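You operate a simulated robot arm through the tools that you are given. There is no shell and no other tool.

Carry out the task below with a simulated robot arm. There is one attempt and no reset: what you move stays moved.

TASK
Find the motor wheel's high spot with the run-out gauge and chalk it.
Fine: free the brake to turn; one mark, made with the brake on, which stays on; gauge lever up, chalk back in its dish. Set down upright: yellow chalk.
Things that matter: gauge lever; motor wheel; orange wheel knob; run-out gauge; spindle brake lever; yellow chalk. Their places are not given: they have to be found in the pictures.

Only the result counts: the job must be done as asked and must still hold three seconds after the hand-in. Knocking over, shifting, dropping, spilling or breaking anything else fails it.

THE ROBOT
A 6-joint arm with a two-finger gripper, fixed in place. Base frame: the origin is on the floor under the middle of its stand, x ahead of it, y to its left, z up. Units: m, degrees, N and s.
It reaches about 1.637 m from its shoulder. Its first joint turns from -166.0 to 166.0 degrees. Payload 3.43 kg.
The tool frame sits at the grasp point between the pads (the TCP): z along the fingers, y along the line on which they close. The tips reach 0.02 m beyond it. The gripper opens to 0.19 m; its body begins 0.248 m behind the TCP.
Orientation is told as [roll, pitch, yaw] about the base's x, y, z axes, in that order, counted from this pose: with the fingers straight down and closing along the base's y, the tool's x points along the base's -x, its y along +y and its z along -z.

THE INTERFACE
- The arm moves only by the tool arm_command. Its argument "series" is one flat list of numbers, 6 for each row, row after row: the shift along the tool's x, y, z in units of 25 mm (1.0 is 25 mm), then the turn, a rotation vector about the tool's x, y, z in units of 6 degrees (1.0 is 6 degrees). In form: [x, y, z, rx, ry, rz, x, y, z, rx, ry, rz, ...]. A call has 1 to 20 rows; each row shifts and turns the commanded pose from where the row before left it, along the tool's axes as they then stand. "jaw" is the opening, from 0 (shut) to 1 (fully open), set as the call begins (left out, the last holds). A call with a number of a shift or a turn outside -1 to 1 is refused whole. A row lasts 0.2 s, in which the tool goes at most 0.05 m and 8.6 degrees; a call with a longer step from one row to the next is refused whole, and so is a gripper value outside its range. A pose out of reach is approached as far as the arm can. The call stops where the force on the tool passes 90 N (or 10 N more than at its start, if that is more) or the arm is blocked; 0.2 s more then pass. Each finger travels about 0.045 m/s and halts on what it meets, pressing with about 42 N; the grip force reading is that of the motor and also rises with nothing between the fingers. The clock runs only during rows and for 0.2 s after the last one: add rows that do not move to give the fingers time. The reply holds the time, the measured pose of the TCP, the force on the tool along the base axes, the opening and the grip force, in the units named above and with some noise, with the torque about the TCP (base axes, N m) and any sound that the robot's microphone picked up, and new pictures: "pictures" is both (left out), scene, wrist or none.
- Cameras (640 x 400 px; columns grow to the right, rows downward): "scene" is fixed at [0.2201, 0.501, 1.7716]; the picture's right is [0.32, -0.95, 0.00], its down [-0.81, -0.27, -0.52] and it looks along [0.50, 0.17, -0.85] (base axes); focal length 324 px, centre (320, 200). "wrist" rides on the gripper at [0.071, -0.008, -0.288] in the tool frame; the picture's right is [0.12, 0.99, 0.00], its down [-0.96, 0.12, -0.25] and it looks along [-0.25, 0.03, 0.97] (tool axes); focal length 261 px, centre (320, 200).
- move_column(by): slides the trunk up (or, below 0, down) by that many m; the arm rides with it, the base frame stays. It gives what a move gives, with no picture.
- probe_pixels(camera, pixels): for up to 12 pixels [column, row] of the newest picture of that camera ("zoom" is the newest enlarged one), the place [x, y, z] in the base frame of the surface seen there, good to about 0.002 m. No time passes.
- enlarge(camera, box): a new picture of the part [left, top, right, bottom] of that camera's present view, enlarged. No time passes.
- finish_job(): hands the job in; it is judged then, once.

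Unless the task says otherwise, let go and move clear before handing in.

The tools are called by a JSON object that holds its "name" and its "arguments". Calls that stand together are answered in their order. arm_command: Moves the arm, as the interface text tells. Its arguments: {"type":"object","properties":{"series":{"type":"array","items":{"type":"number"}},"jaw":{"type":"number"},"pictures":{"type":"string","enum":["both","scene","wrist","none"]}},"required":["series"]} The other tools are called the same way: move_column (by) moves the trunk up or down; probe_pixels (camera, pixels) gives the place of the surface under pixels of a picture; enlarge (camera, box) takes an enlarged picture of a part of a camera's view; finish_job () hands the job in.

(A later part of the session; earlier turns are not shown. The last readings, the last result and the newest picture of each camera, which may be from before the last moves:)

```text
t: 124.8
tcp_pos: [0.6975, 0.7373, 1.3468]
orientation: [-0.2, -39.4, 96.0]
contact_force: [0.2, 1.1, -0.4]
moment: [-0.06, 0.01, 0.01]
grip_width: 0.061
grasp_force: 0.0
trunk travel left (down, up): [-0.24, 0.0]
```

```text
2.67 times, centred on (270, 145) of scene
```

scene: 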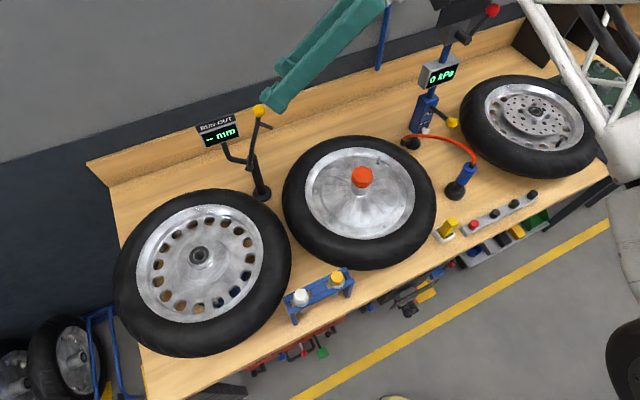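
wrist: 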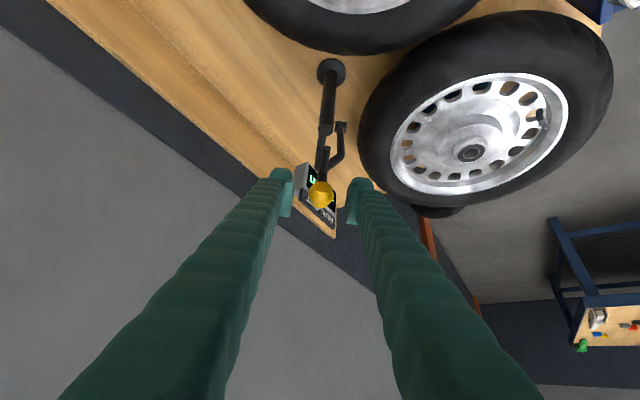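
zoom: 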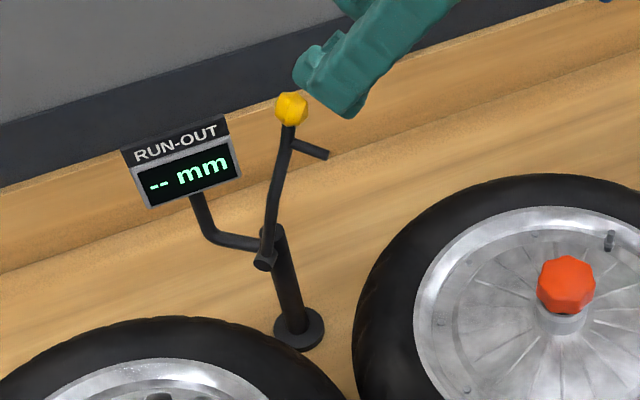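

Gauge lever is up as at the start ("--"). Now moving over toward the chalk at pixel (450,223), then straightening the tool.

{"name": "arm_command", "arguments": {"series": [0.982, 0.107, -0.507, 0, 0, 0, 0.982, 0.107, -0.507, 0, 0, 0, 0.982, 0.107, -0.507, 0, 0, 0, 0.982, 0.107, -0.507, 0, 0, 0, 0.982, 0.107, -0.507, 0, 0, 0, 0.982, 0.107, -0.507, 0, 0, 0, 0.982, 0.107, -0.507, 0, 0, 0, 0.982, 0.107, -0.507, 0, 0, 0, 0.982, 0.107, -0.507, 0, 0, 0, 0.982, 0.107, -0.507, 0, 0, 0, 0.982, 0.107, -0.507, 0, 0, 0, 0.982, 0.107, -0.507, 0, 0, 0, 0.982, 0.107, -0.507, 0, 0, 0, 0.982, 0.107, -0.507, 0, 0, 0, 0.982, 0.107, -0.507, 0, 0, 0], "pictures": "none"}}

{"name": "arm_command", "arguments": {"series": [0, 0, 0, 0, 0.938, 0, 0, 0, 0, 0, 0.938, 0, 0, 0, 0, 0, 0.938, 0, 0, 0, 0, 0, 0.938, 0, 0, 0, 0, 0, 0.938, 0, 0, 0, 0, 0, 0.938, 0, 0, 0, 0, 0, 0.938, 0, 0, 0, 0, 0, 0, 0.944, 0, 0, 0, 0, 0, 0.944, 0, 0, 0, 0, 0, 0.944, 0, 0, 0, 0, 0, 0.944, 0, 0, 0, 0, 0, 0.944, 0, 0, 0, 0, 0, 0.944, 0, 0, 0, 0, 0, 0.944, 0, 0, 0, 0, 0, 0.944, 0, 0, 0, 0, 0, 0.944], "pictures": "both"}}

{"name": "enlarge", "arguments": {"camera": "scene", "box": [420, 195, 500, 250]}}

```text
t: 128.0
tcp_pos: [0.701, 0.3292, 1.2593]
orientation: [-0.1, -39.3, 96.2]
contact_force: [1.0, 1.3, 0.3]
moment: [-0.05, 0.02, -0.01]
grip_width: 0.0607
grasp_force: 0.0
trunk travel left (down, up): [-0.24, 0.0]
```

```text
t: 131.4
tcp_pos: [0.7003, 0.3282, 1.2594]
orientation: [-0.2, 0.0, 45.0]
contact_force: [0.4, 0.5, -0.5]
moment: [0.01, -0.03, -0.01]
grip_width: 0.0607
grasp_force: 0.1
trunk travel left (down, up): [-0.24, 0.0]
```

scene: 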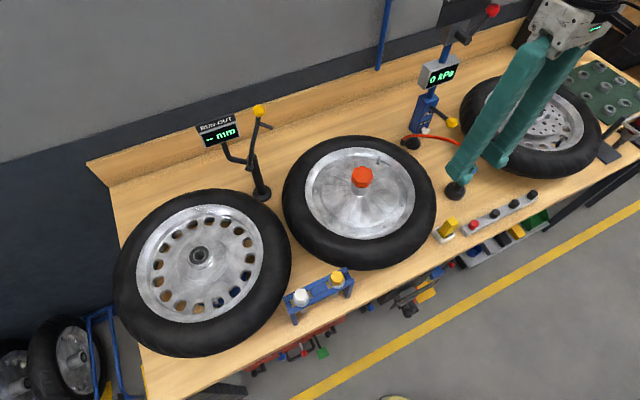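
wrist: 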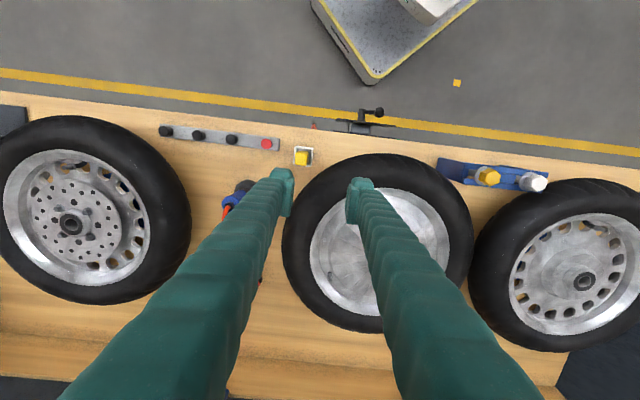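

```text
7.27 times, centred on (460, 222) of scene
```

zoom: 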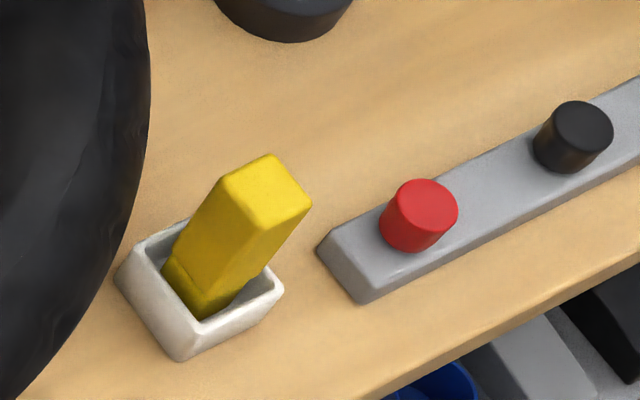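

{"name": "enlarge", "arguments": {"camera": "wrist", "box": [250, 120, 350, 190]}}

{"name": "probe_pixels", "arguments": {"camera": "wrist", "pixels": [[302, 158], [297, 154], [307, 154], [302, 163], [294, 149], [312, 148], [312, 163], [266, 144], [278, 144], [288, 153], [318, 155], [338, 170]]}}

{"name": "probe_pixels", "arguments": {"camera": "scene", "pixels": [[452, 220], [451, 217], [456, 223], [448, 222], [446, 228], [444, 233], [438, 233], [451, 234], [444, 241], [472, 223], [464, 230]]}}

```text
5.71 times, centred on (300, 155) of wrist
```

zoom: 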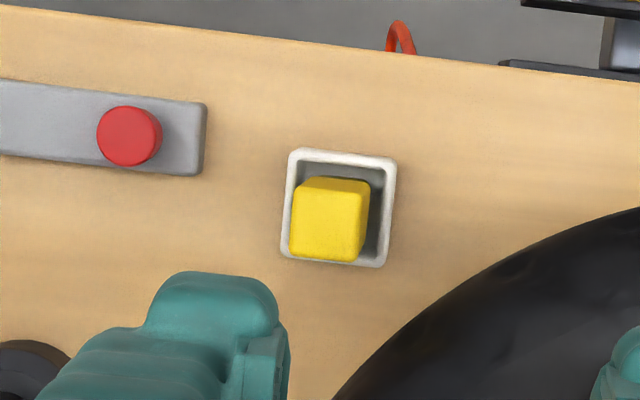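

```text
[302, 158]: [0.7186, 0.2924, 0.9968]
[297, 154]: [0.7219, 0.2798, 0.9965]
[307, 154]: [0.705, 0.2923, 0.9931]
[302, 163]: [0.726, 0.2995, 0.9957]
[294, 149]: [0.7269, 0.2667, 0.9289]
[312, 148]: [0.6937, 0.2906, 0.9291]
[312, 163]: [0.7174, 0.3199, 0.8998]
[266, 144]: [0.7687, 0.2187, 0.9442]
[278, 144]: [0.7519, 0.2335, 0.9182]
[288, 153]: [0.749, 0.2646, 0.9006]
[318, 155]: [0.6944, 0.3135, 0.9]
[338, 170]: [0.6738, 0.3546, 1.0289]
```

```text
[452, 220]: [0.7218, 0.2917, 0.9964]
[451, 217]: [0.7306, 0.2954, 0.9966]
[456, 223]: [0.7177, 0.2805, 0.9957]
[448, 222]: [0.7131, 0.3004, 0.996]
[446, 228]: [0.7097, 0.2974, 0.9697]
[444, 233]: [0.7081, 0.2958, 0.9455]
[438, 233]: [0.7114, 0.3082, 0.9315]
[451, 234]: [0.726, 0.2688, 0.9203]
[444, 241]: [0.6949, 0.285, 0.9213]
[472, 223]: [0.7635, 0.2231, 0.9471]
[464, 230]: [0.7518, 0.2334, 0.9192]
```

Chalk top is at ≈[0.719,0.291,0.996], dish rim z≈0.929. I'll probe the tyre's outer edge near the chalk to check finger clearance.

{"name": "probe_pixels", "arguments": {"camera": "wrist", "pixels": [[308, 187], [312, 183], [316, 180], [320, 177], [324, 174], [330, 170], [336, 166], [312, 188], [320, 182], [330, 175]]}}

{"name": "probe_pixels", "arguments": {"camera": "zoom", "pixels": [[300, 190], [360, 190], [350, 255], [295, 250], [330, 218], [285, 160], [392, 165], [380, 262], [284, 252], [395, 330], [205, 165], [206, 110]]}}

```text
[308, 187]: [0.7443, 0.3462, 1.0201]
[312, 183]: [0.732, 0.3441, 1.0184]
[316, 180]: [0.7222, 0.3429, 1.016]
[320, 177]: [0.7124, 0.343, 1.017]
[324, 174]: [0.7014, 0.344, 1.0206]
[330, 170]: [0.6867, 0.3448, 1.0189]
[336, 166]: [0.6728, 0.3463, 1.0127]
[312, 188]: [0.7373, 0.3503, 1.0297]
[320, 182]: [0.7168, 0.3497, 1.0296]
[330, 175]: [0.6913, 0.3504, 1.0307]
```

```text
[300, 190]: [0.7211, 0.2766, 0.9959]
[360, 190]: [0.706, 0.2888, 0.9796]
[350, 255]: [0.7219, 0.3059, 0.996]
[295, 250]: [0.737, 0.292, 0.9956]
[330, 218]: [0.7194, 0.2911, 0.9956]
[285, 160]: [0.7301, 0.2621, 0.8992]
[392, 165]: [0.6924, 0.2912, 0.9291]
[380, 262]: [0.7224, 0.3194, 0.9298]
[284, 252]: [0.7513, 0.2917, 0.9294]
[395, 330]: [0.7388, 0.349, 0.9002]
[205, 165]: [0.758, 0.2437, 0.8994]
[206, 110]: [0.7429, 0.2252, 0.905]
```

Tyre radius ≈0.21 m leaves a few mm for the fingers if I open only ~40 mm. I'll centre over the chalk at yaw 45° and descend part-way to verify.

{"name": "arm_command", "arguments": {"series": [0.29, -0.828, 0, 0, 0, 0, 0.29, -0.828, 0, 0, 0, 0, 0, 0, 1, 0, 0, 0, 0, 0, 1, 0, 0, 0, 0, 0, 1, 0, 0, 0, 0, 0, 1, 0, 0, 0, 0, 0, 1, 0, 0, 0, 0, 0, 1, 0, 0, 0, 0, 0, 1, 0, 0, 0], "jaw": 0.21, "pictures": "wrist"}}

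{"name": "enlarge", "arguments": {"camera": "wrist", "box": [250, 130, 390, 240]}}

```text
t: 133.4
tcp_pos: [0.7215, 0.2871, 1.0863]
orientation: [-0.2, 0.1, 45.1]
contact_force: [0.8, -0.1, -0.5]
moment: [0.01, -0.03, -0.02]
grip_width: 0.0399
grasp_force: 0.0
trunk travel left (down, up): [-0.24, 0.0]
```

wrist: 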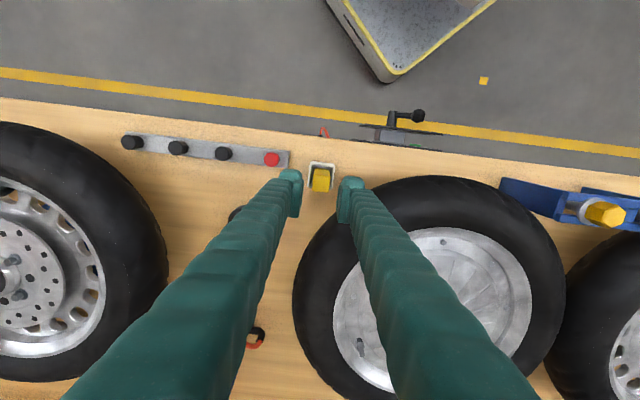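

```text
3.64 times, centred on (320, 185) of wrist
```

zoom: 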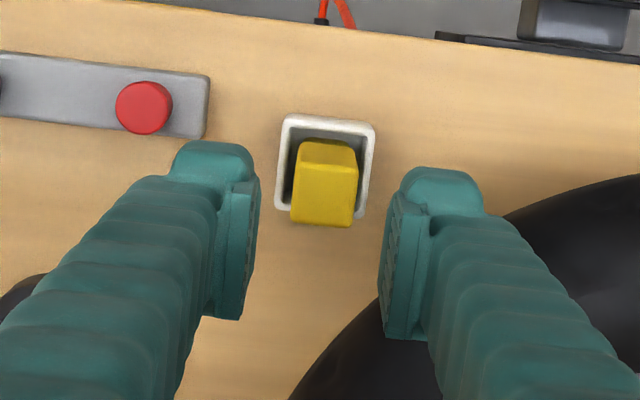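

The chalk is centred between the fingers. Probing its top once more to fine-tune.

{"name": "probe_pixels", "arguments": {"camera": "zoom", "pixels": [[302, 170], [354, 173], [350, 220], [295, 215], [325, 195], [284, 122], [370, 130], [278, 205], [362, 212]]}}

```text
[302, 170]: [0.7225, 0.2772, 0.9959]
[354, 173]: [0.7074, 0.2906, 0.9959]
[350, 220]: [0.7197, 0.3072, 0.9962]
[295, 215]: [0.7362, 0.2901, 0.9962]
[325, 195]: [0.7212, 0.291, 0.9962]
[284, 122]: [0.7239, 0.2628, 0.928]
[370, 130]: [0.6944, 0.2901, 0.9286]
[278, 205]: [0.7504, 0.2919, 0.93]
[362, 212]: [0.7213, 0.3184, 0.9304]
```

Chalk centre (0.7215,0.2913). Descending to grip it with the tips at z≈0.955, above the dish rim.

{"name": "arm_command", "arguments": {"series": [0, 0.04, 0.89, 0, 0, 0, 0, 0.04, 0.89, 0, 0, 0, 0, 0.04, 0.89, 0, 0, 0, 0, 0, 0.89, 0, 0, 0, 0, 0, 0.89, 0, 0, 0], "pictures": "both"}}

{"name": "enlarge", "arguments": {"camera": "wrist", "box": [250, 130, 390, 240]}}

{"name": "enlarge", "arguments": {"camera": "scene", "box": [410, 190, 490, 250]}}

```text
t: 134.6
tcp_pos: [0.718, 0.2909, 0.9737]
orientation: [-0.1, -0.1, 45.1]
contact_force: [-1.3, -6.8, 4.5]
moment: [0.42, 0.05, 0.21]
grip_width: 0.0386
grasp_force: 0.0
trunk travel left (down, up): [-0.24, 0.0]
```

scene: 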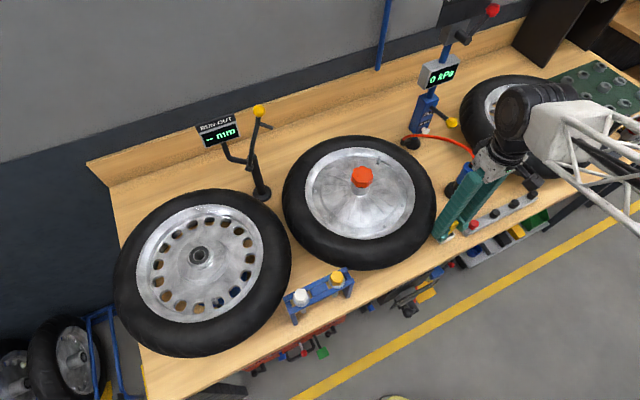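
wrist: 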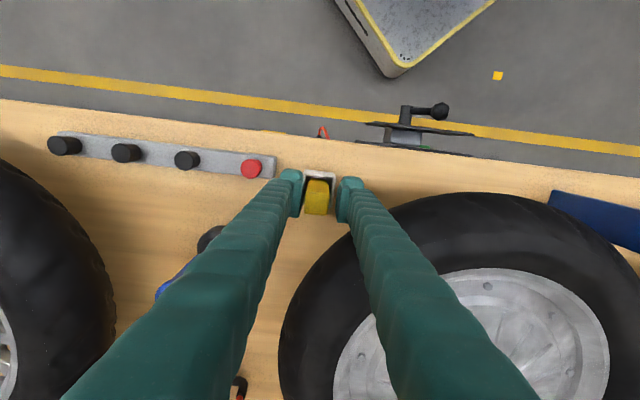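

```text
3.64 times, centred on (320, 185) of wrist
```

zoom: 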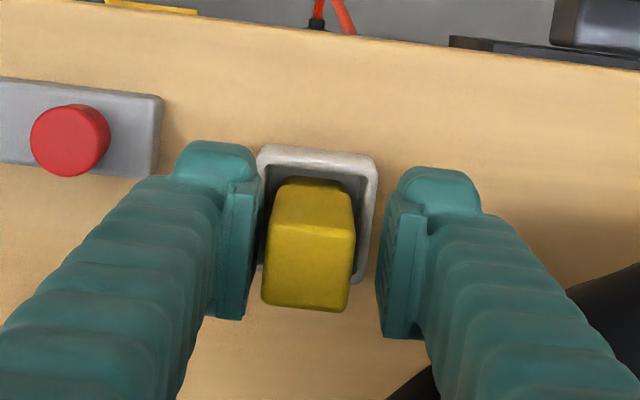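

```text
6.67 times, centred on (450, 220) of scene
```

zoom: 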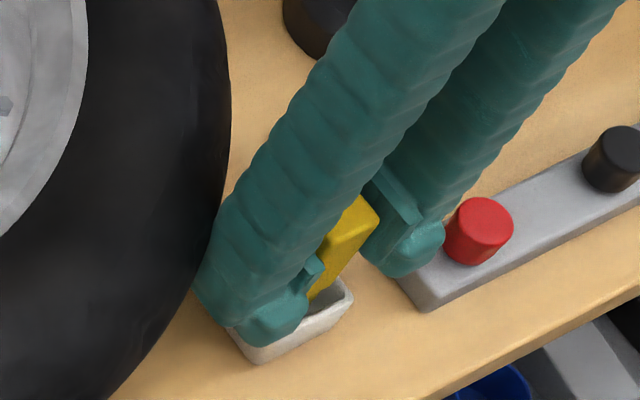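

A slight touch of the finger on the tyre (≈7 N). I'll shift 2.5 mm away from the wheel (toward +u, centring the chalk) and close the jaw.

{"name": "arm_command", "arguments": {"series": [0, -0.1, 0, 0, 0, 0], "pictures": "none"}}

{"name": "arm_command", "arguments": {"series": [0, 0, 0, 0, 0, 0, 0, 0, 0, 0, 0, 0, 0, 0, 0, 0, 0, 0, 0, 0, 0, 0, 0, 0], "jaw": 0.03, "pictures": "both"}}

{"name": "enlarge", "arguments": {"camera": "wrist", "box": [250, 130, 390, 240]}}

{"name": "enlarge", "arguments": {"camera": "scene", "box": [410, 190, 490, 250]}}

```text
t: 135.0
tcp_pos: [0.7205, 0.2902, 0.9731]
orientation: [-0.2, -0.2, 45.1]
contact_force: [-0.4, 0.8, 0.0]
moment: [-0.02, 0.0, 0.01]
grip_width: 0.0398
grasp_force: 0.1
trunk travel left (down, up): [-0.24, 0.0]
```

```text
t: 136.0
tcp_pos: [0.7208, 0.2896, 0.9734]
orientation: [-0.1, 0.0, 45.0]
contact_force: [0.9, -0.3, -0.3]
moment: [0.02, 0.02, -0.02]
grip_width: 0.0243
grasp_force: 42.0
trunk travel left (down, up): [-0.24, 0.0]
```

scene: 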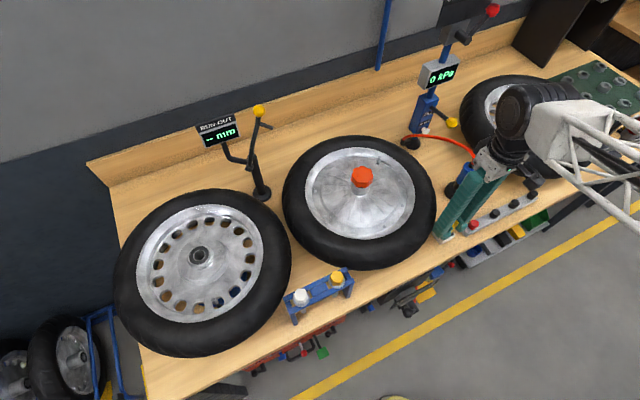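
wrist: 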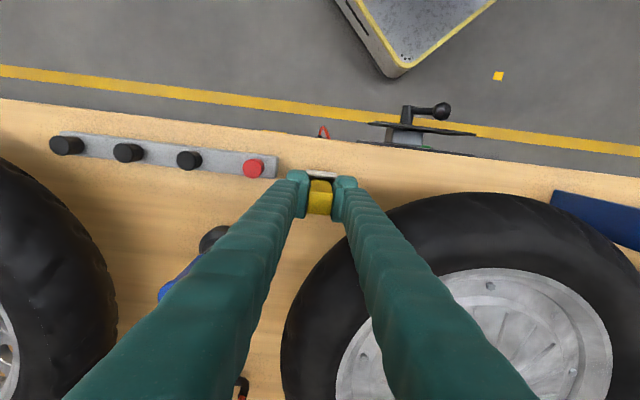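

```text
3.64 times, centred on (320, 185) of wrist
```

zoom: 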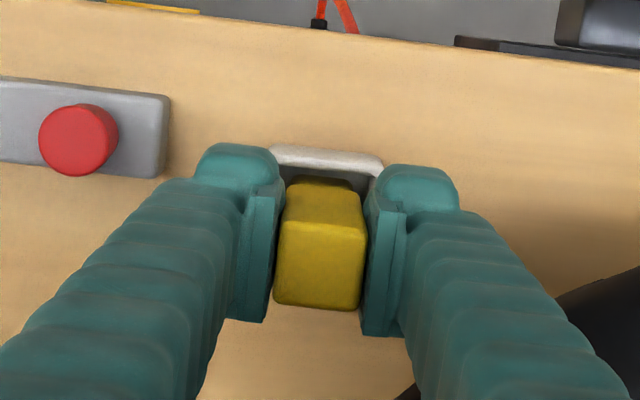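

```text
6.67 times, centred on (450, 220) of scene
```

zoom: 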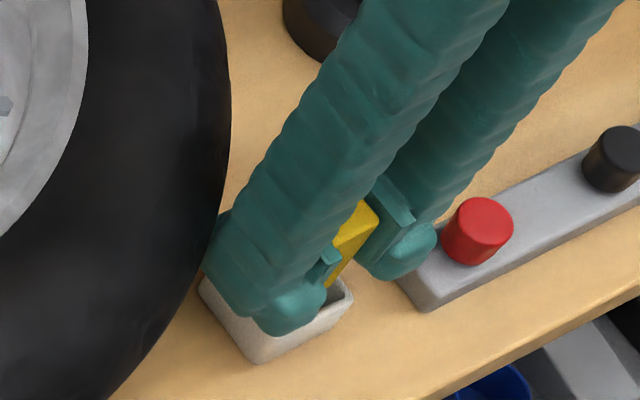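

Chalk is gripped (width 0.0243, 42 N). Pick pose recorded: TCP (0.7208,0.2896,0.9734). Lifting straight up.

{"name": "arm_command", "arguments": {"series": [0, 0, -0.4, 0, 0, 0, 0, 0, -0.8, 0, 0, 0, 0, 0, -1, 0, 0, 0, 0, 0, -1, 0, 0, 0, 0, 0, -1, 0, 0, 0, 0, 0, -1, 0, 0, 0, 0, 0, -1, 0, 0, 0, 0, 0, -1, 0, 0, 0, 0, 0, -1, 0, 0, 0, 0, 0, -0.5, 0, 0, 0], "pictures": "both"}}

{"name": "enlarge", "arguments": {"camera": "scene", "box": [410, 130, 530, 250]}}

{"name": "enlarge", "arguments": {"camera": "wrist", "box": [250, 130, 390, 240]}}

```text
t: 138.2
tcp_pos: [0.7181, 0.2905, 1.1918]
orientation: [-0.2, -0.1, 45.1]
contact_force: [0.0, 0.8, -0.1]
moment: [0.01, -0.01, -0.05]
grip_width: 0.0243
grasp_force: 42.3
trunk travel left (down, up): [-0.24, 0.0]
```

scene: 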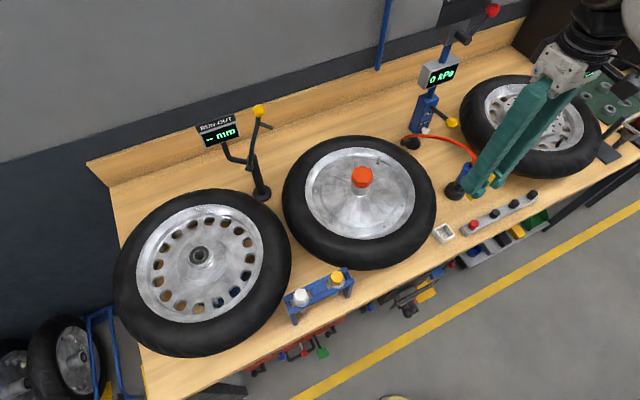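
wrist: 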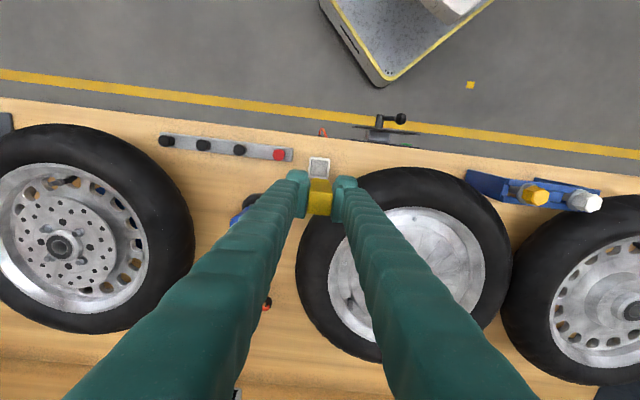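

```text
3.33 times, centred on (470, 190) of scene
```

zoom: 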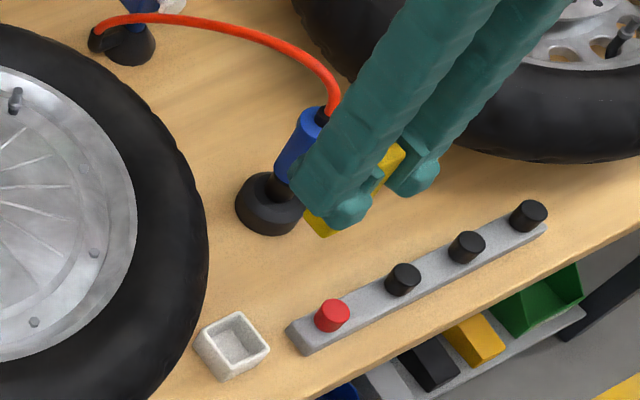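

```text
3.64 times, centred on (320, 185) of wrist
```

zoom: 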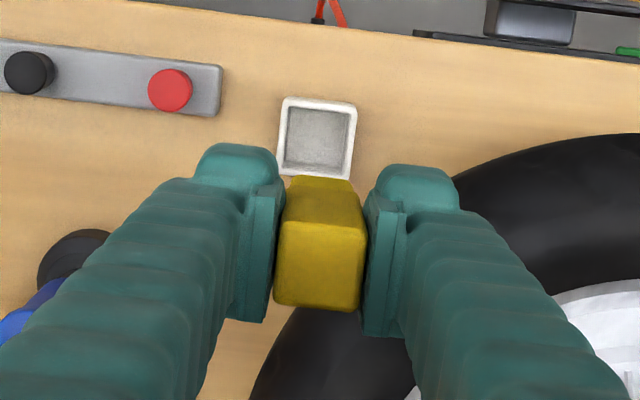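

The chalk is up and the dish is undisturbed. Probing chalk bottom and dish floor for height references.

{"name": "probe_pixels", "arguments": {"camera": "zoom", "pixels": [[318, 140], [300, 125], [335, 155], [320, 260], [285, 103], [355, 108], [345, 175], [280, 170]]}}

{"name": "probe_pixels", "arguments": {"camera": "scene", "pixels": [[467, 199], [468, 201], [464.5, 197], [470, 198], [490, 178], [379, 161], [379, 159]]}}

```text
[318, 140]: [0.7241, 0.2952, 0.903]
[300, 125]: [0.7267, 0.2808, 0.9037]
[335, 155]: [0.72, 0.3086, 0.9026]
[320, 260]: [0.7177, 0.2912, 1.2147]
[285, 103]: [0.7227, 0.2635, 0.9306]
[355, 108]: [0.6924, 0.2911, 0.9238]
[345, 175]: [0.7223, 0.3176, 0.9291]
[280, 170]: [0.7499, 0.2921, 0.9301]
```

```text
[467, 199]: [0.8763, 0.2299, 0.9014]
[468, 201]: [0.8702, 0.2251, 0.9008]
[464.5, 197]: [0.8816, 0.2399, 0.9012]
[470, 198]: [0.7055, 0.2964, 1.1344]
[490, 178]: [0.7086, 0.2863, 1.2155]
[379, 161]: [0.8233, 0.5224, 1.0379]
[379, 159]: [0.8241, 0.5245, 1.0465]
```

Chalk bottom is 0.070 m below the TCP; valve still at the same place so the wheel hasn't moved. Carrying the chalk round the orange knob to above the high spot.

{"name": "arm_command", "arguments": {"series": [-0.35, 0.967, 0, 0, 0, 0, -0.35, 0.967, 0, 0, 0, 0, -0.35, 0.967, 0, 0, 0, 0, -0.35, 0.967, 0, 0, 0, 0, -0.35, 0.967, 0, 0, 0, 0, -0.35, 0.967, 0, 0, 0, 0, -0.35, 0.967, 0, 0, 0, 0, -0.35, 0.967, 0, 0, 0, 0, -0.35, 0.967, 0, 0, 0, 0, -0.934, 0.359, 0, 0, 0, 0, -0.934, 0.359, 0, 0, 0, 0, -0.934, 0.359, 0, 0, 0, 0, -0.934, 0.359, 0, 0, 0, 0, -0.934, 0.359, 0, 0, 0, 0, -0.934, 0.359, 0, 0, 0, 0, -0.934, 0.359, 0, 0, 0, 0, -0.934, 0.359, 0, 0, 0, 0], "pictures": "both"}}

{"name": "enlarge", "arguments": {"camera": "scene", "box": [220, 90, 380, 220]}}

{"name": "enlarge", "arguments": {"camera": "wrist", "box": [250, 130, 390, 240]}}

```text
t: 141.8
tcp_pos: [0.7017, 0.6818, 1.1944]
orientation: [-0.2, 0.1, 45.1]
contact_force: [-0.1, 0.0, -0.3]
moment: [0.06, -0.05, 0.01]
grip_width: 0.0244
grasp_force: 42.1
trunk travel left (down, up): [-0.24, 0.0]
```

scene: 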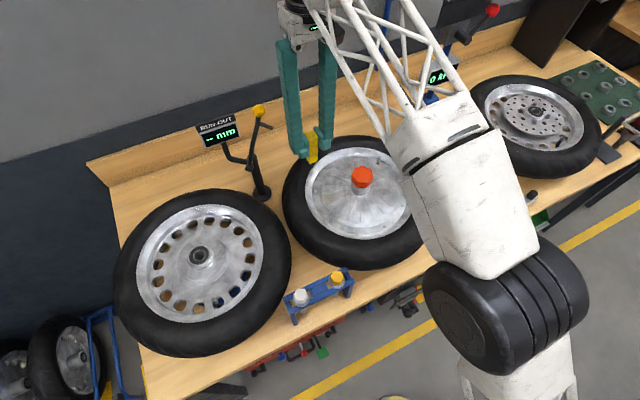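
wrist: 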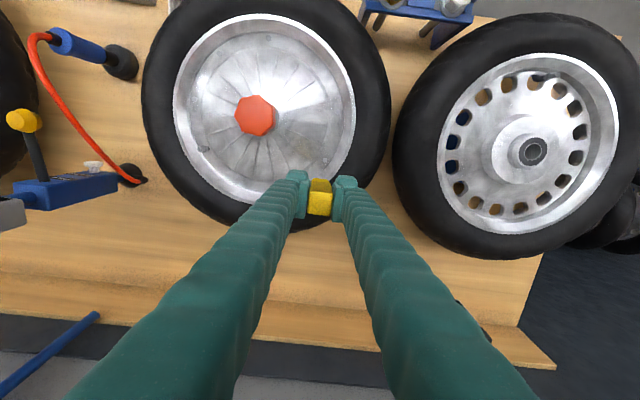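

```text
3.08 times, centred on (300, 155) of scene
```

zoom: 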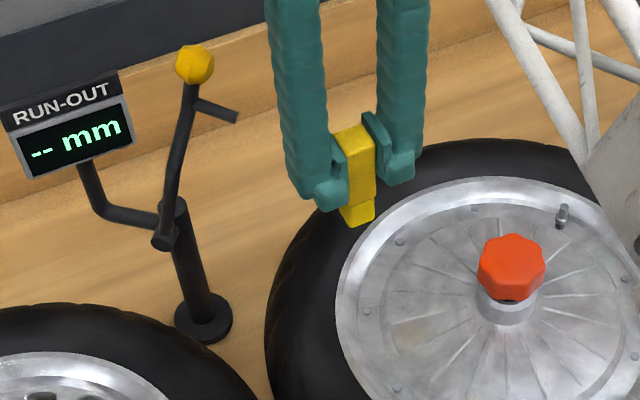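

```text
3.64 times, centred on (320, 185) of wrist
```

zoom: 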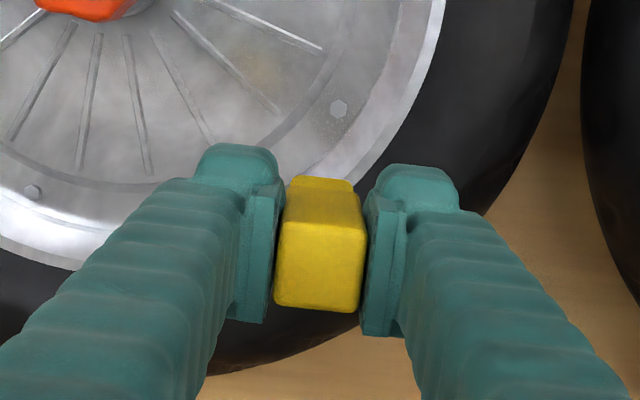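

The chalk hangs over the high spot (scene zoom (357,215)), gauge lever clear. Descending most of the way, leaving ~13 mm.

{"name": "arm_command", "arguments": {"series": [-0.11, 0.11, 0.8, 0, 0, 0, 0, 0, 0.8, 0, 0, 0, 0, 0, 0.8, 0, 0, 0, 0, 0, 0.5, 0, 0, 0], "pictures": "both"}}

{"name": "enlarge", "arguments": {"camera": "scene", "box": [270, 120, 370, 210]}}

```text
t: 142.8
tcp_pos: [0.7019, 0.687, 1.1168]
orientation: [-0.1, -0.2, 45.1]
contact_force: [0.3, -0.4, 0.2]
moment: [0.0, -0.01, 0.06]
grip_width: 0.0245
grasp_force: 42.2
trunk travel left (down, up): [-0.24, 0.0]
```

scene: 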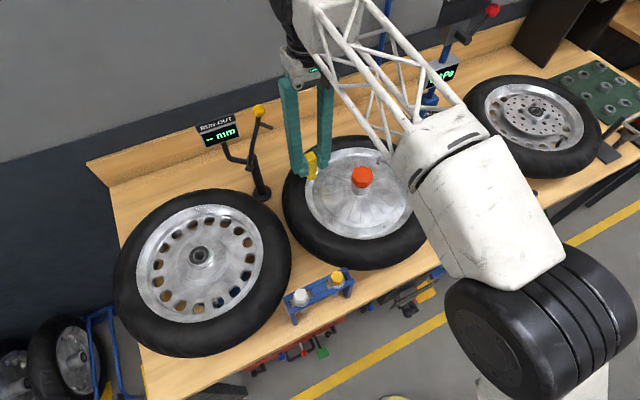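
wrist: 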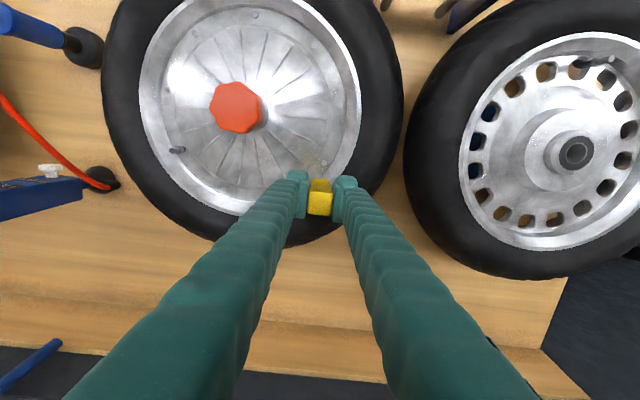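

```text
4.44 times, centred on (320, 165) of scene
```

zoom: 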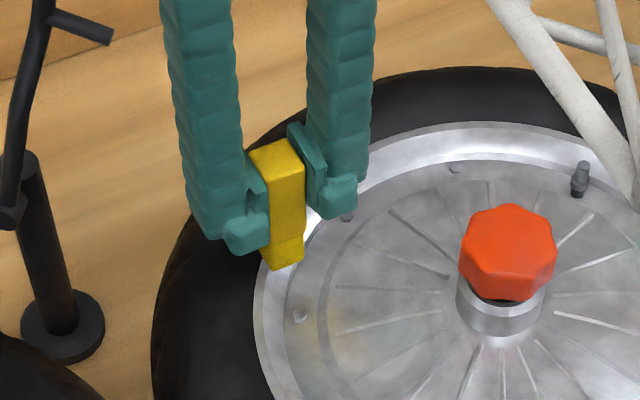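

Chalk tip ~10 mm above the rim. Stepping down in 3 mm steps, watching the force.

{"name": "arm_command", "arguments": {"series": [0, 0, 0.12, 0, 0, 0, 0, 0, 0.12, 0, 0, 0], "pictures": "none"}}

{"name": "arm_command", "arguments": {"series": [0, 0, 0.1, 0, 0, 0], "pictures": "scene"}}

{"name": "enlarge", "arguments": {"camera": "scene", "box": [280, 140, 350, 200]}}

```text
t: 143.4
tcp_pos: [0.7008, 0.687, 1.1112]
orientation: [-0.3, -0.1, 45.2]
contact_force: [0.4, 0.0, -0.5]
moment: [0.01, -0.05, 0.02]
grip_width: 0.0248
grasp_force: 42.0
trunk travel left (down, up): [-0.24, 0.0]
```

```text
t: 143.8
tcp_pos: [0.7019, 0.6877, 1.1108]
orientation: [-0.2, -0.1, 45.2]
contact_force: [-1.1, -1.4, 3.7]
moment: [-0.02, 0.05, 0.04]
grip_width: 0.0243
grasp_force: 42.3
trunk travel left (down, up): [-0.24, 0.0]
```

scene: 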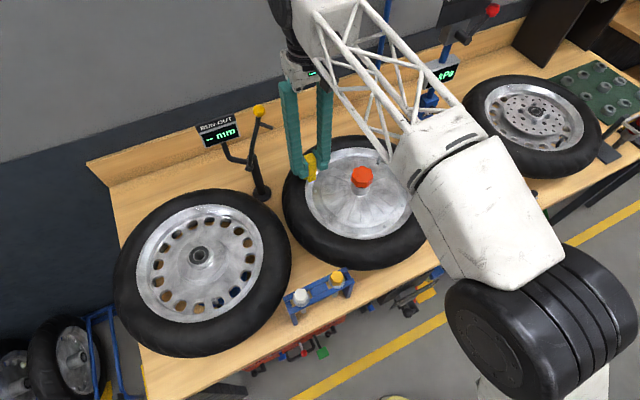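

```text
6.67 times, centred on (315, 170) of scene
```

zoom: 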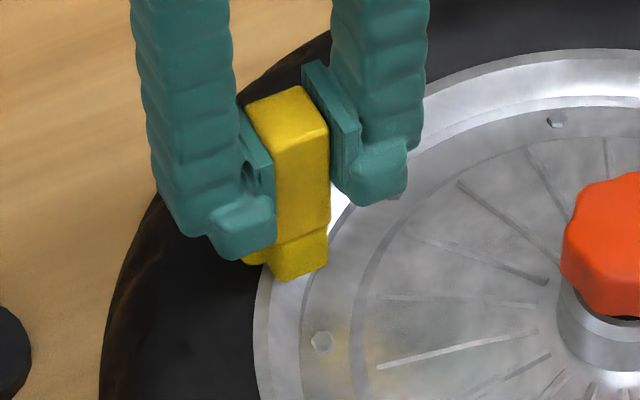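

Contact felt (+3.7 N) and a yellow patch seems to be appearing by the tip. A 1 mm firmer press in place, then I'll lift straight off.

{"name": "arm_command", "arguments": {"series": [0, 0, 0.04, 0, 0, 0], "pictures": "none"}}

{"name": "arm_command", "arguments": {"series": [0, 0, -0.4, 0, 0, 0, 0, 0, -0.8, 0, 0, 0, 0, 0, -1, 0, 0, 0, 0, 0, -0.8, 0, 0, 0], "pictures": "both"}}

{"name": "enlarge", "arguments": {"camera": "scene", "box": [280, 140, 350, 200]}}

{"name": "enlarge", "arguments": {"camera": "wrist", "box": [250, 130, 390, 240]}}

```text
t: 144.2
tcp_pos: [0.7012, 0.6862, 1.1098]
orientation: [-0.3, -0.1, 45.1]
contact_force: [-3.4, -3.3, 13.5]
moment: [0.0, 0.29, 0.07]
grip_width: 0.0244
grasp_force: 41.9
trunk travel left (down, up): [-0.24, 0.0]
```

```text
t: 145.2
tcp_pos: [0.7046, 0.6887, 1.1828]
orientation: [-0.2, 0.0, 45.1]
contact_force: [0.8, -0.1, 0.3]
moment: [-0.03, 0.02, 0.01]
grip_width: 0.0244
grasp_force: 42.0
trunk travel left (down, up): [-0.24, 0.0]
```

scene: 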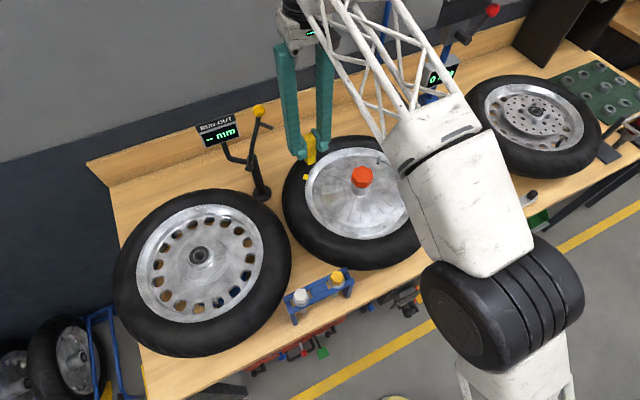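
wrist: 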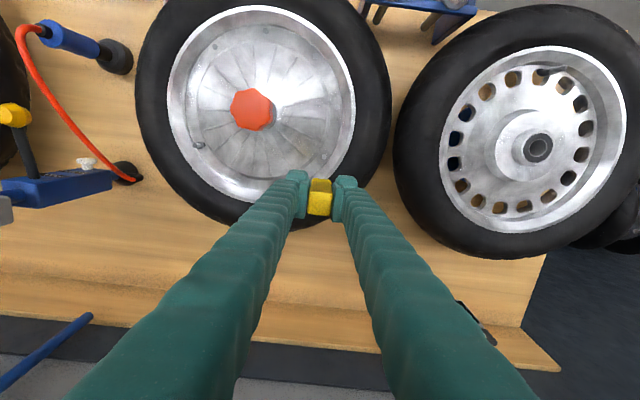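

```text
6.67 times, centred on (315, 170) of scene
```

zoom: 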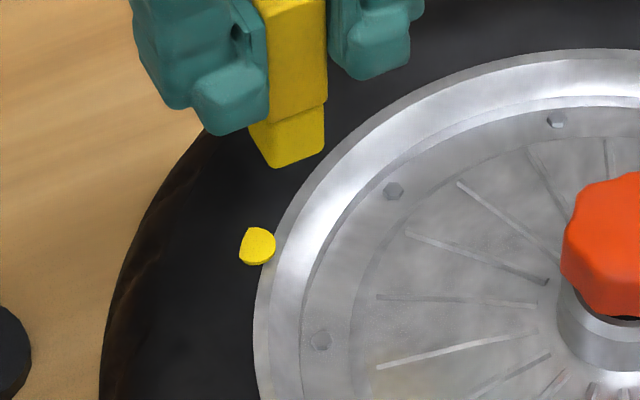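

```text
3.64 times, centred on (320, 185) of wrist
```

zoom: 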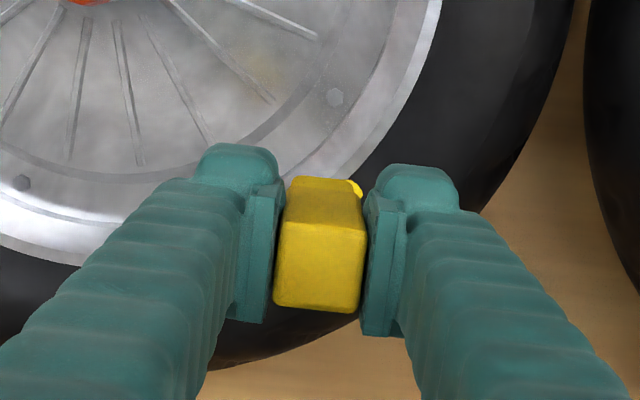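

One yellow mark appeared at scene zoom (257,246), at the rim/tyre edge. Probing its location against the stylus contact point.

{"name": "probe_pixels", "arguments": {"camera": "scene", "pixels": [[305.5, 177], [304, 176], [307, 176], [305.5, 175], [305.5, 178.5], [379, 161], [379, 159]]}}

{"name": "enlarge", "arguments": {"camera": "scene", "box": [280, 130, 440, 270]}}

```text
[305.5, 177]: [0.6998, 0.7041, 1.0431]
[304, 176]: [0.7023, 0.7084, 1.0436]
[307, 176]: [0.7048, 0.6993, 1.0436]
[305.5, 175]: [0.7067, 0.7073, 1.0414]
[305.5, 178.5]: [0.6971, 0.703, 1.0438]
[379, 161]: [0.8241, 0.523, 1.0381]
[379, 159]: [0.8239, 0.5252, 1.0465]
```

```text
2.86 times, centred on (360, 200) of scene
```

zoom: 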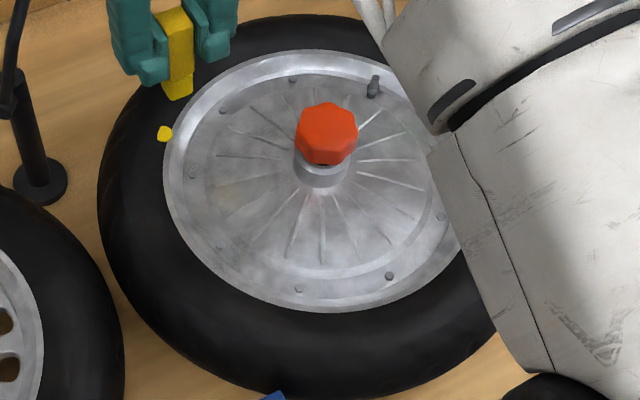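

The mark sits at ≈[0.701,0.704], 94.6° – right where the stylus touched. Now carrying the chalk back around the orange knob toward its dish.

{"name": "arm_command", "arguments": {"series": [0.966, -0.368, -0.1, 0, 0, 0, 0.966, -0.368, -0.1, 0, 0, 0, 0.966, -0.368, -0.1, 0, 0, 0, 0.966, -0.368, -0.1, 0, 0, 0, 0.966, -0.368, 0, 0, 0, 0, 0.966, -0.368, 0, 0, 0, 0, 0.966, -0.368, 0, 0, 0, 0, 0.966, -0.368, 0, 0, 0, 0, 0.344, -0.978, 0, 0, 0, 0, 0.344, -0.978, 0, 0, 0, 0, 0.344, -0.978, 0, 0, 0, 0, 0.344, -0.978, 0, 0, 0, 0, 0.344, -0.978, 0, 0, 0, 0, 0.344, -0.978, 0, 0, 0, 0, 0.344, -0.978, 0, 0, 0, 0, 0.344, -0.978, 0, 0, 0, 0, 0.344, -0.978, 0, 0, 0, 0], "pictures": "both"}}

{"name": "enlarge", "arguments": {"camera": "wrist", "box": [250, 130, 390, 240]}}

{"name": "enlarge", "arguments": {"camera": "scene", "box": [280, 130, 440, 270]}}

```text
t: 148.8
tcp_pos: [0.7188, 0.2896, 1.1946]
orientation: [-0.2, 0.1, 45.0]
contact_force: [-0.4, -0.2, -0.5]
moment: [-0.04, -0.02, 0.02]
grip_width: 0.0244
grasp_force: 42.0
trunk travel left (down, up): [-0.24, 0.0]
```

scene: 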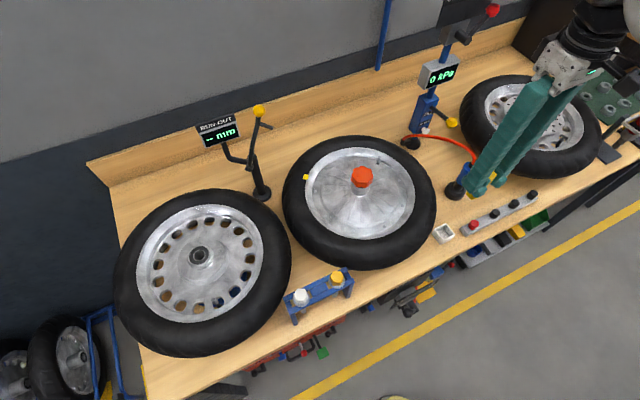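
wrist: 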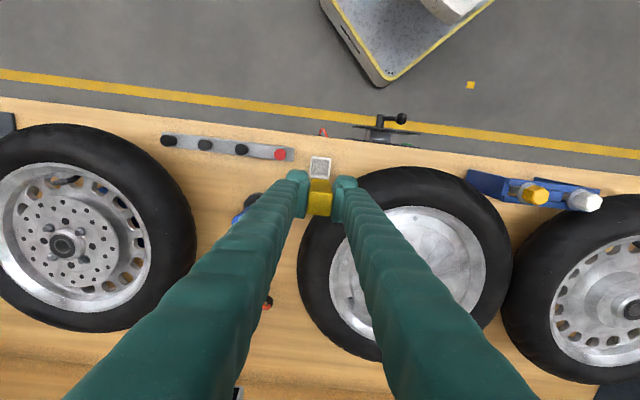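

```text
3.64 times, centred on (320, 185) of wrist
```

zoom: 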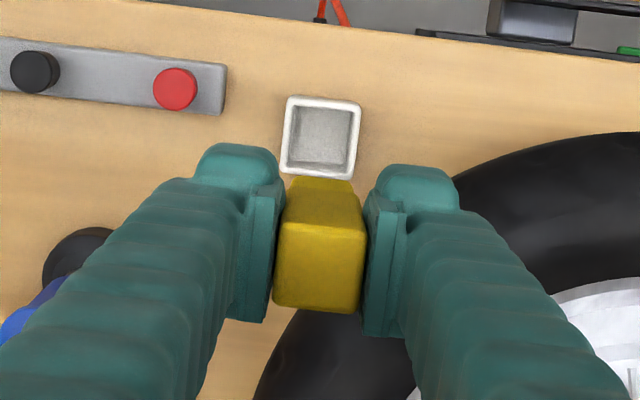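

```text
2.86 times, centred on (360, 200) of scene
```

zoom: 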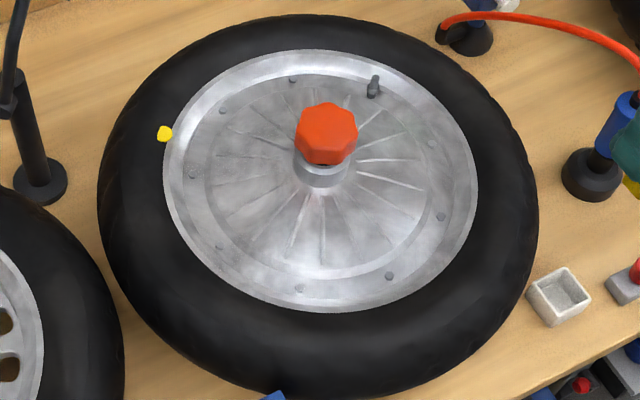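

Mark visible at (165,133) in the zoom, wheel unmoved. Probing chalk top corners against dish corners for alignment before lowering.

{"name": "arm_command", "arguments": {"series": [0, 0, 1, 0, 0, 0, 0, 0, 1, 0, 0, 0, 0, 0, 1, 0, 0, 0, 0, 0, 0.6, 0, 0, 0], "pictures": "both"}}

{"name": "enlarge", "arguments": {"camera": "wrist", "box": [250, 130, 390, 240]}}

```text
t: 149.8
tcp_pos: [0.7193, 0.2868, 1.1054]
orientation: [-0.2, 0.0, 45.1]
contact_force: [0.0, 0.2, -0.5]
moment: [-0.03, -0.03, -0.01]
grip_width: 0.0247
grasp_force: 42.0
trunk travel left (down, up): [-0.24, 0.0]
```

scene: 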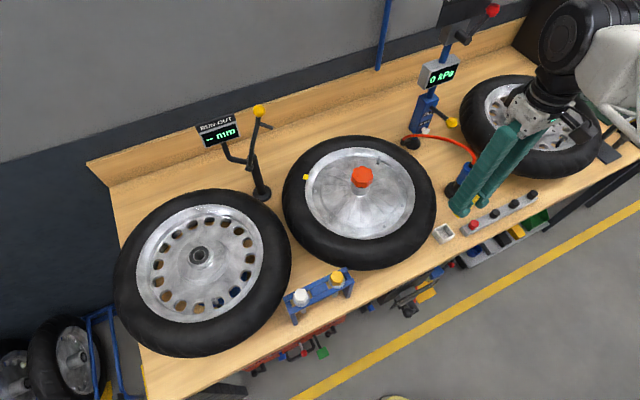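
wrist: 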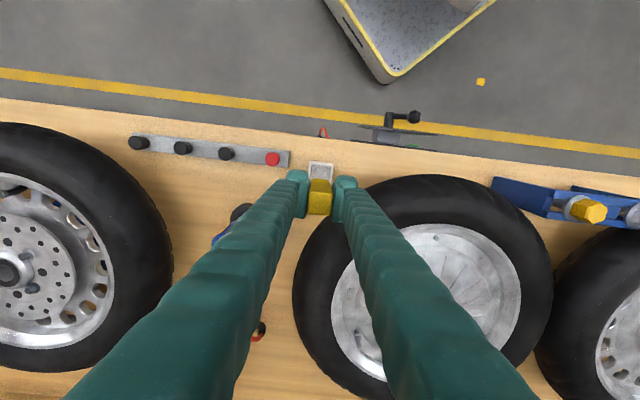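

```text
3.64 times, centred on (320, 185) of wrist
```

zoom: 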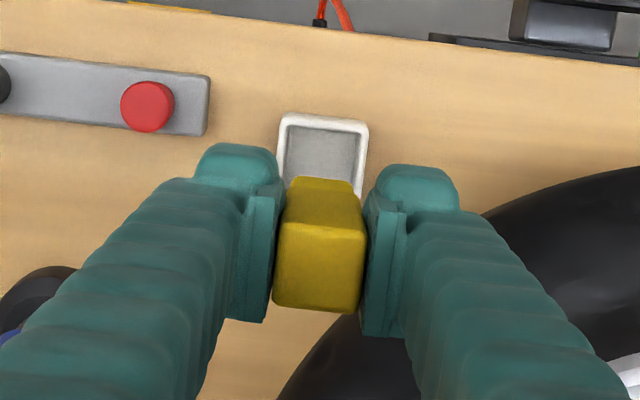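

{"name": "probe_pixels", "arguments": {"camera": "zoom", "pixels": [[286, 230], [360, 237], [354, 306], [279, 298], [320, 265], [284, 120], [364, 126], [278, 180], [362, 175], [320, 150], [290, 128], [352, 132]]}}

```text
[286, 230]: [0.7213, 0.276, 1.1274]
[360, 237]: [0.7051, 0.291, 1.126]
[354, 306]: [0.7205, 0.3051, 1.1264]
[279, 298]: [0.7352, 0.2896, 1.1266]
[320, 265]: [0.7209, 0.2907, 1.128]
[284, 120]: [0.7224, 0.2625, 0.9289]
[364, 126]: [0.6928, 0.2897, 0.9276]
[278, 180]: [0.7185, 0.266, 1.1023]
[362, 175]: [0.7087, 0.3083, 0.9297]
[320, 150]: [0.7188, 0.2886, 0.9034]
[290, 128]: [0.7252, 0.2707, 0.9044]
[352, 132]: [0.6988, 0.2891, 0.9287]
```

Chalk is centred over the dish within 1 mm. Lowering 0.12 m, then small steps to the floor.

{"name": "arm_command", "arguments": {"series": [0, 0, 0.96, 0, 0, 0, 0, 0, 0.96, 0, 0, 0, 0, 0, 0.96, 0, 0, 0, 0, 0, 0.96, 0, 0, 0, 0, 0, 0.9, 0, 0, 0], "pictures": "both"}}

{"name": "enlarge", "arguments": {"camera": "scene", "box": [410, 190, 490, 250]}}

{"name": "enlarge", "arguments": {"camera": "wrist", "box": [250, 130, 390, 240]}}

```text
t: 151.0
tcp_pos: [0.7212, 0.2854, 0.9833]
orientation: [-0.2, 0.0, 45.1]
contact_force: [0.6, -0.7, -0.7]
moment: [-0.04, -0.05, 0.0]
grip_width: 0.0244
grasp_force: 42.0
trunk travel left (down, up): [-0.24, 0.0]
```

scene: 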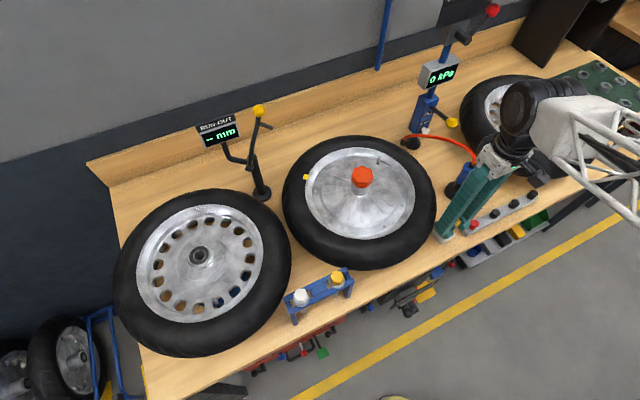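
wrist: 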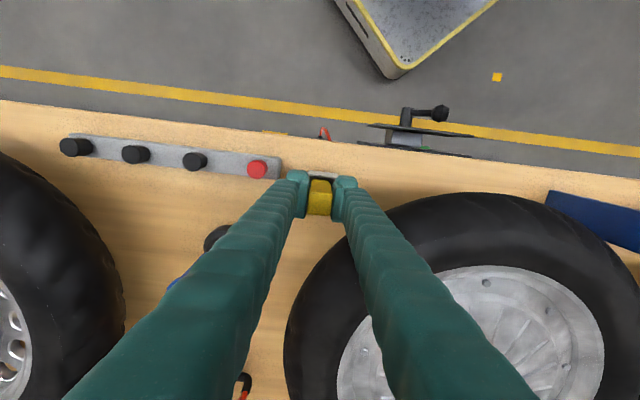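

```text
6.67 times, centred on (450, 220) of scene
```

zoom: 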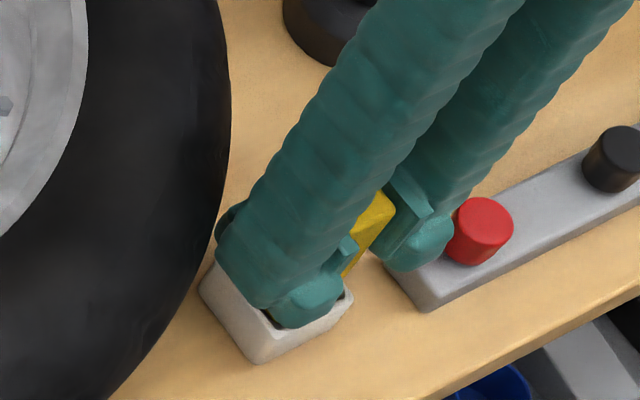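

```text
3.64 times, centred on (320, 185) of wrist
```

zoom: 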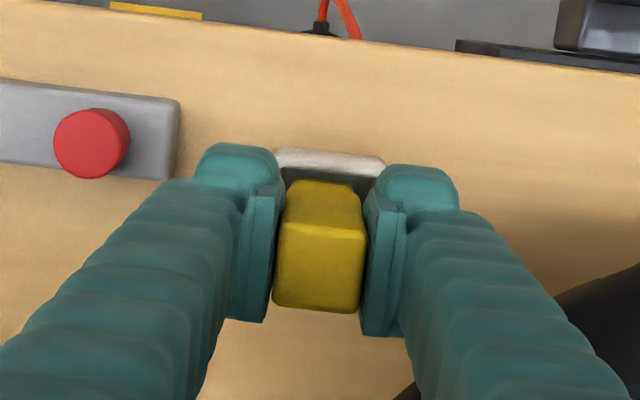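

The chalk tip is inside the dish, ~10 mm above its floor. Lowering in 2.5 mm steps with force checks.

{"name": "arm_command", "arguments": {"series": [0, 0, 0.1, 0, 0, 0, 0, 0, 0.1, 0, 0, 0], "pictures": "none"}}

{"name": "arm_command", "arguments": {"series": [0, 0, 0.08, 0, 0, 0, 0, 0, 0.06, 0, 0, 0], "pictures": "none"}}

```text
t: 151.6
tcp_pos: [0.7211, 0.2876, 0.9805]
orientation: [-0.3, 0.0, 45.2]
contact_force: [0.1, -0.2, -0.1]
moment: [0.0, 0.0, 0.02]
grip_width: 0.0243
grasp_force: 42.3
trunk travel left (down, up): [-0.24, 0.0]
```

```text
t: 152.2
tcp_pos: [0.719, 0.2886, 0.978]
orientation: [-0.2, 0.0, 45.1]
contact_force: [0.1, 0.3, -0.6]
moment: [0.01, -0.01, 0.03]
grip_width: 0.0243
grasp_force: 42.3
trunk travel left (down, up): [-0.24, 0.0]
```

{"name": "arm_command", "arguments": {"series": [0, 0, 0.06, 0, 0, 0], "pictures": "none"}}

{"name": "arm_command", "arguments": {"series": [0, 0, 0.06, 0, 0, 0], "pictures": "none"}}

{"name": "enlarge", "arguments": {"camera": "wrist", "box": [250, 130, 390, 240]}}

```text
t: 152.6
tcp_pos: [0.7201, 0.2879, 0.9746]
orientation: [-0.1, 0.1, 45.0]
contact_force: [0.3, 0.9, -0.6]
moment: [0.04, -0.01, 0.01]
grip_width: 0.0246
grasp_force: 42.5
trunk travel left (down, up): [-0.24, 0.0]
```

```text
t: 153.0
tcp_pos: [0.721, 0.2877, 0.9743]
orientation: [-0.2, 0.0, 45.0]
contact_force: [-0.2, 0.6, -1.1]
moment: [0.04, -0.02, -0.02]
grip_width: 0.0244
grasp_force: 41.6
trunk travel left (down, up): [-0.24, 0.0]
```

```text
3.64 times, centred on (320, 185) of wrist
```

zoom: 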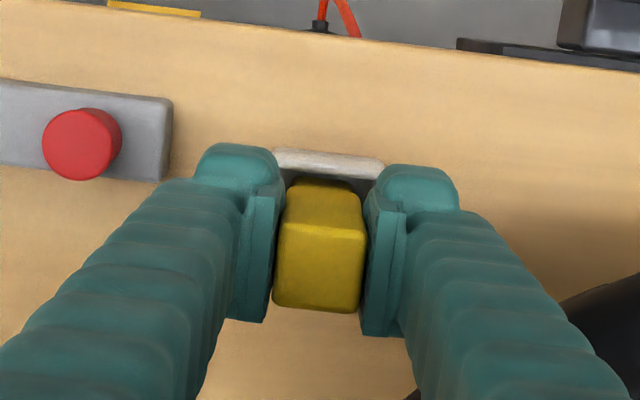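

No contact yet; continuing in 1 mm steps.

{"name": "arm_command", "arguments": {"series": [0, 0, 0.04, 0, 0, 0], "pictures": "none"}}

{"name": "arm_command", "arguments": {"series": [0, 0, 0.04, 0, 0, 0], "pictures": "none"}}

```text
t: 153.4
tcp_pos: [0.7196, 0.2868, 0.974]
orientation: [-0.2, -0.1, 45.0]
contact_force: [1.1, -1.4, 4.1]
moment: [-0.02, -0.06, 0.02]
grip_width: 0.0244
grasp_force: 41.9
trunk travel left (down, up): [-0.24, 0.0]
```

```text
t: 153.8
tcp_pos: [0.7194, 0.2878, 0.9729]
orientation: [-0.2, -0.2, 45.2]
contact_force: [2.4, 1.9, 19.8]
moment: [0.22, -0.09, 0.02]
grip_width: 0.0245
grasp_force: 42.3
trunk travel left (down, up): [-0.24, 0.0]
```

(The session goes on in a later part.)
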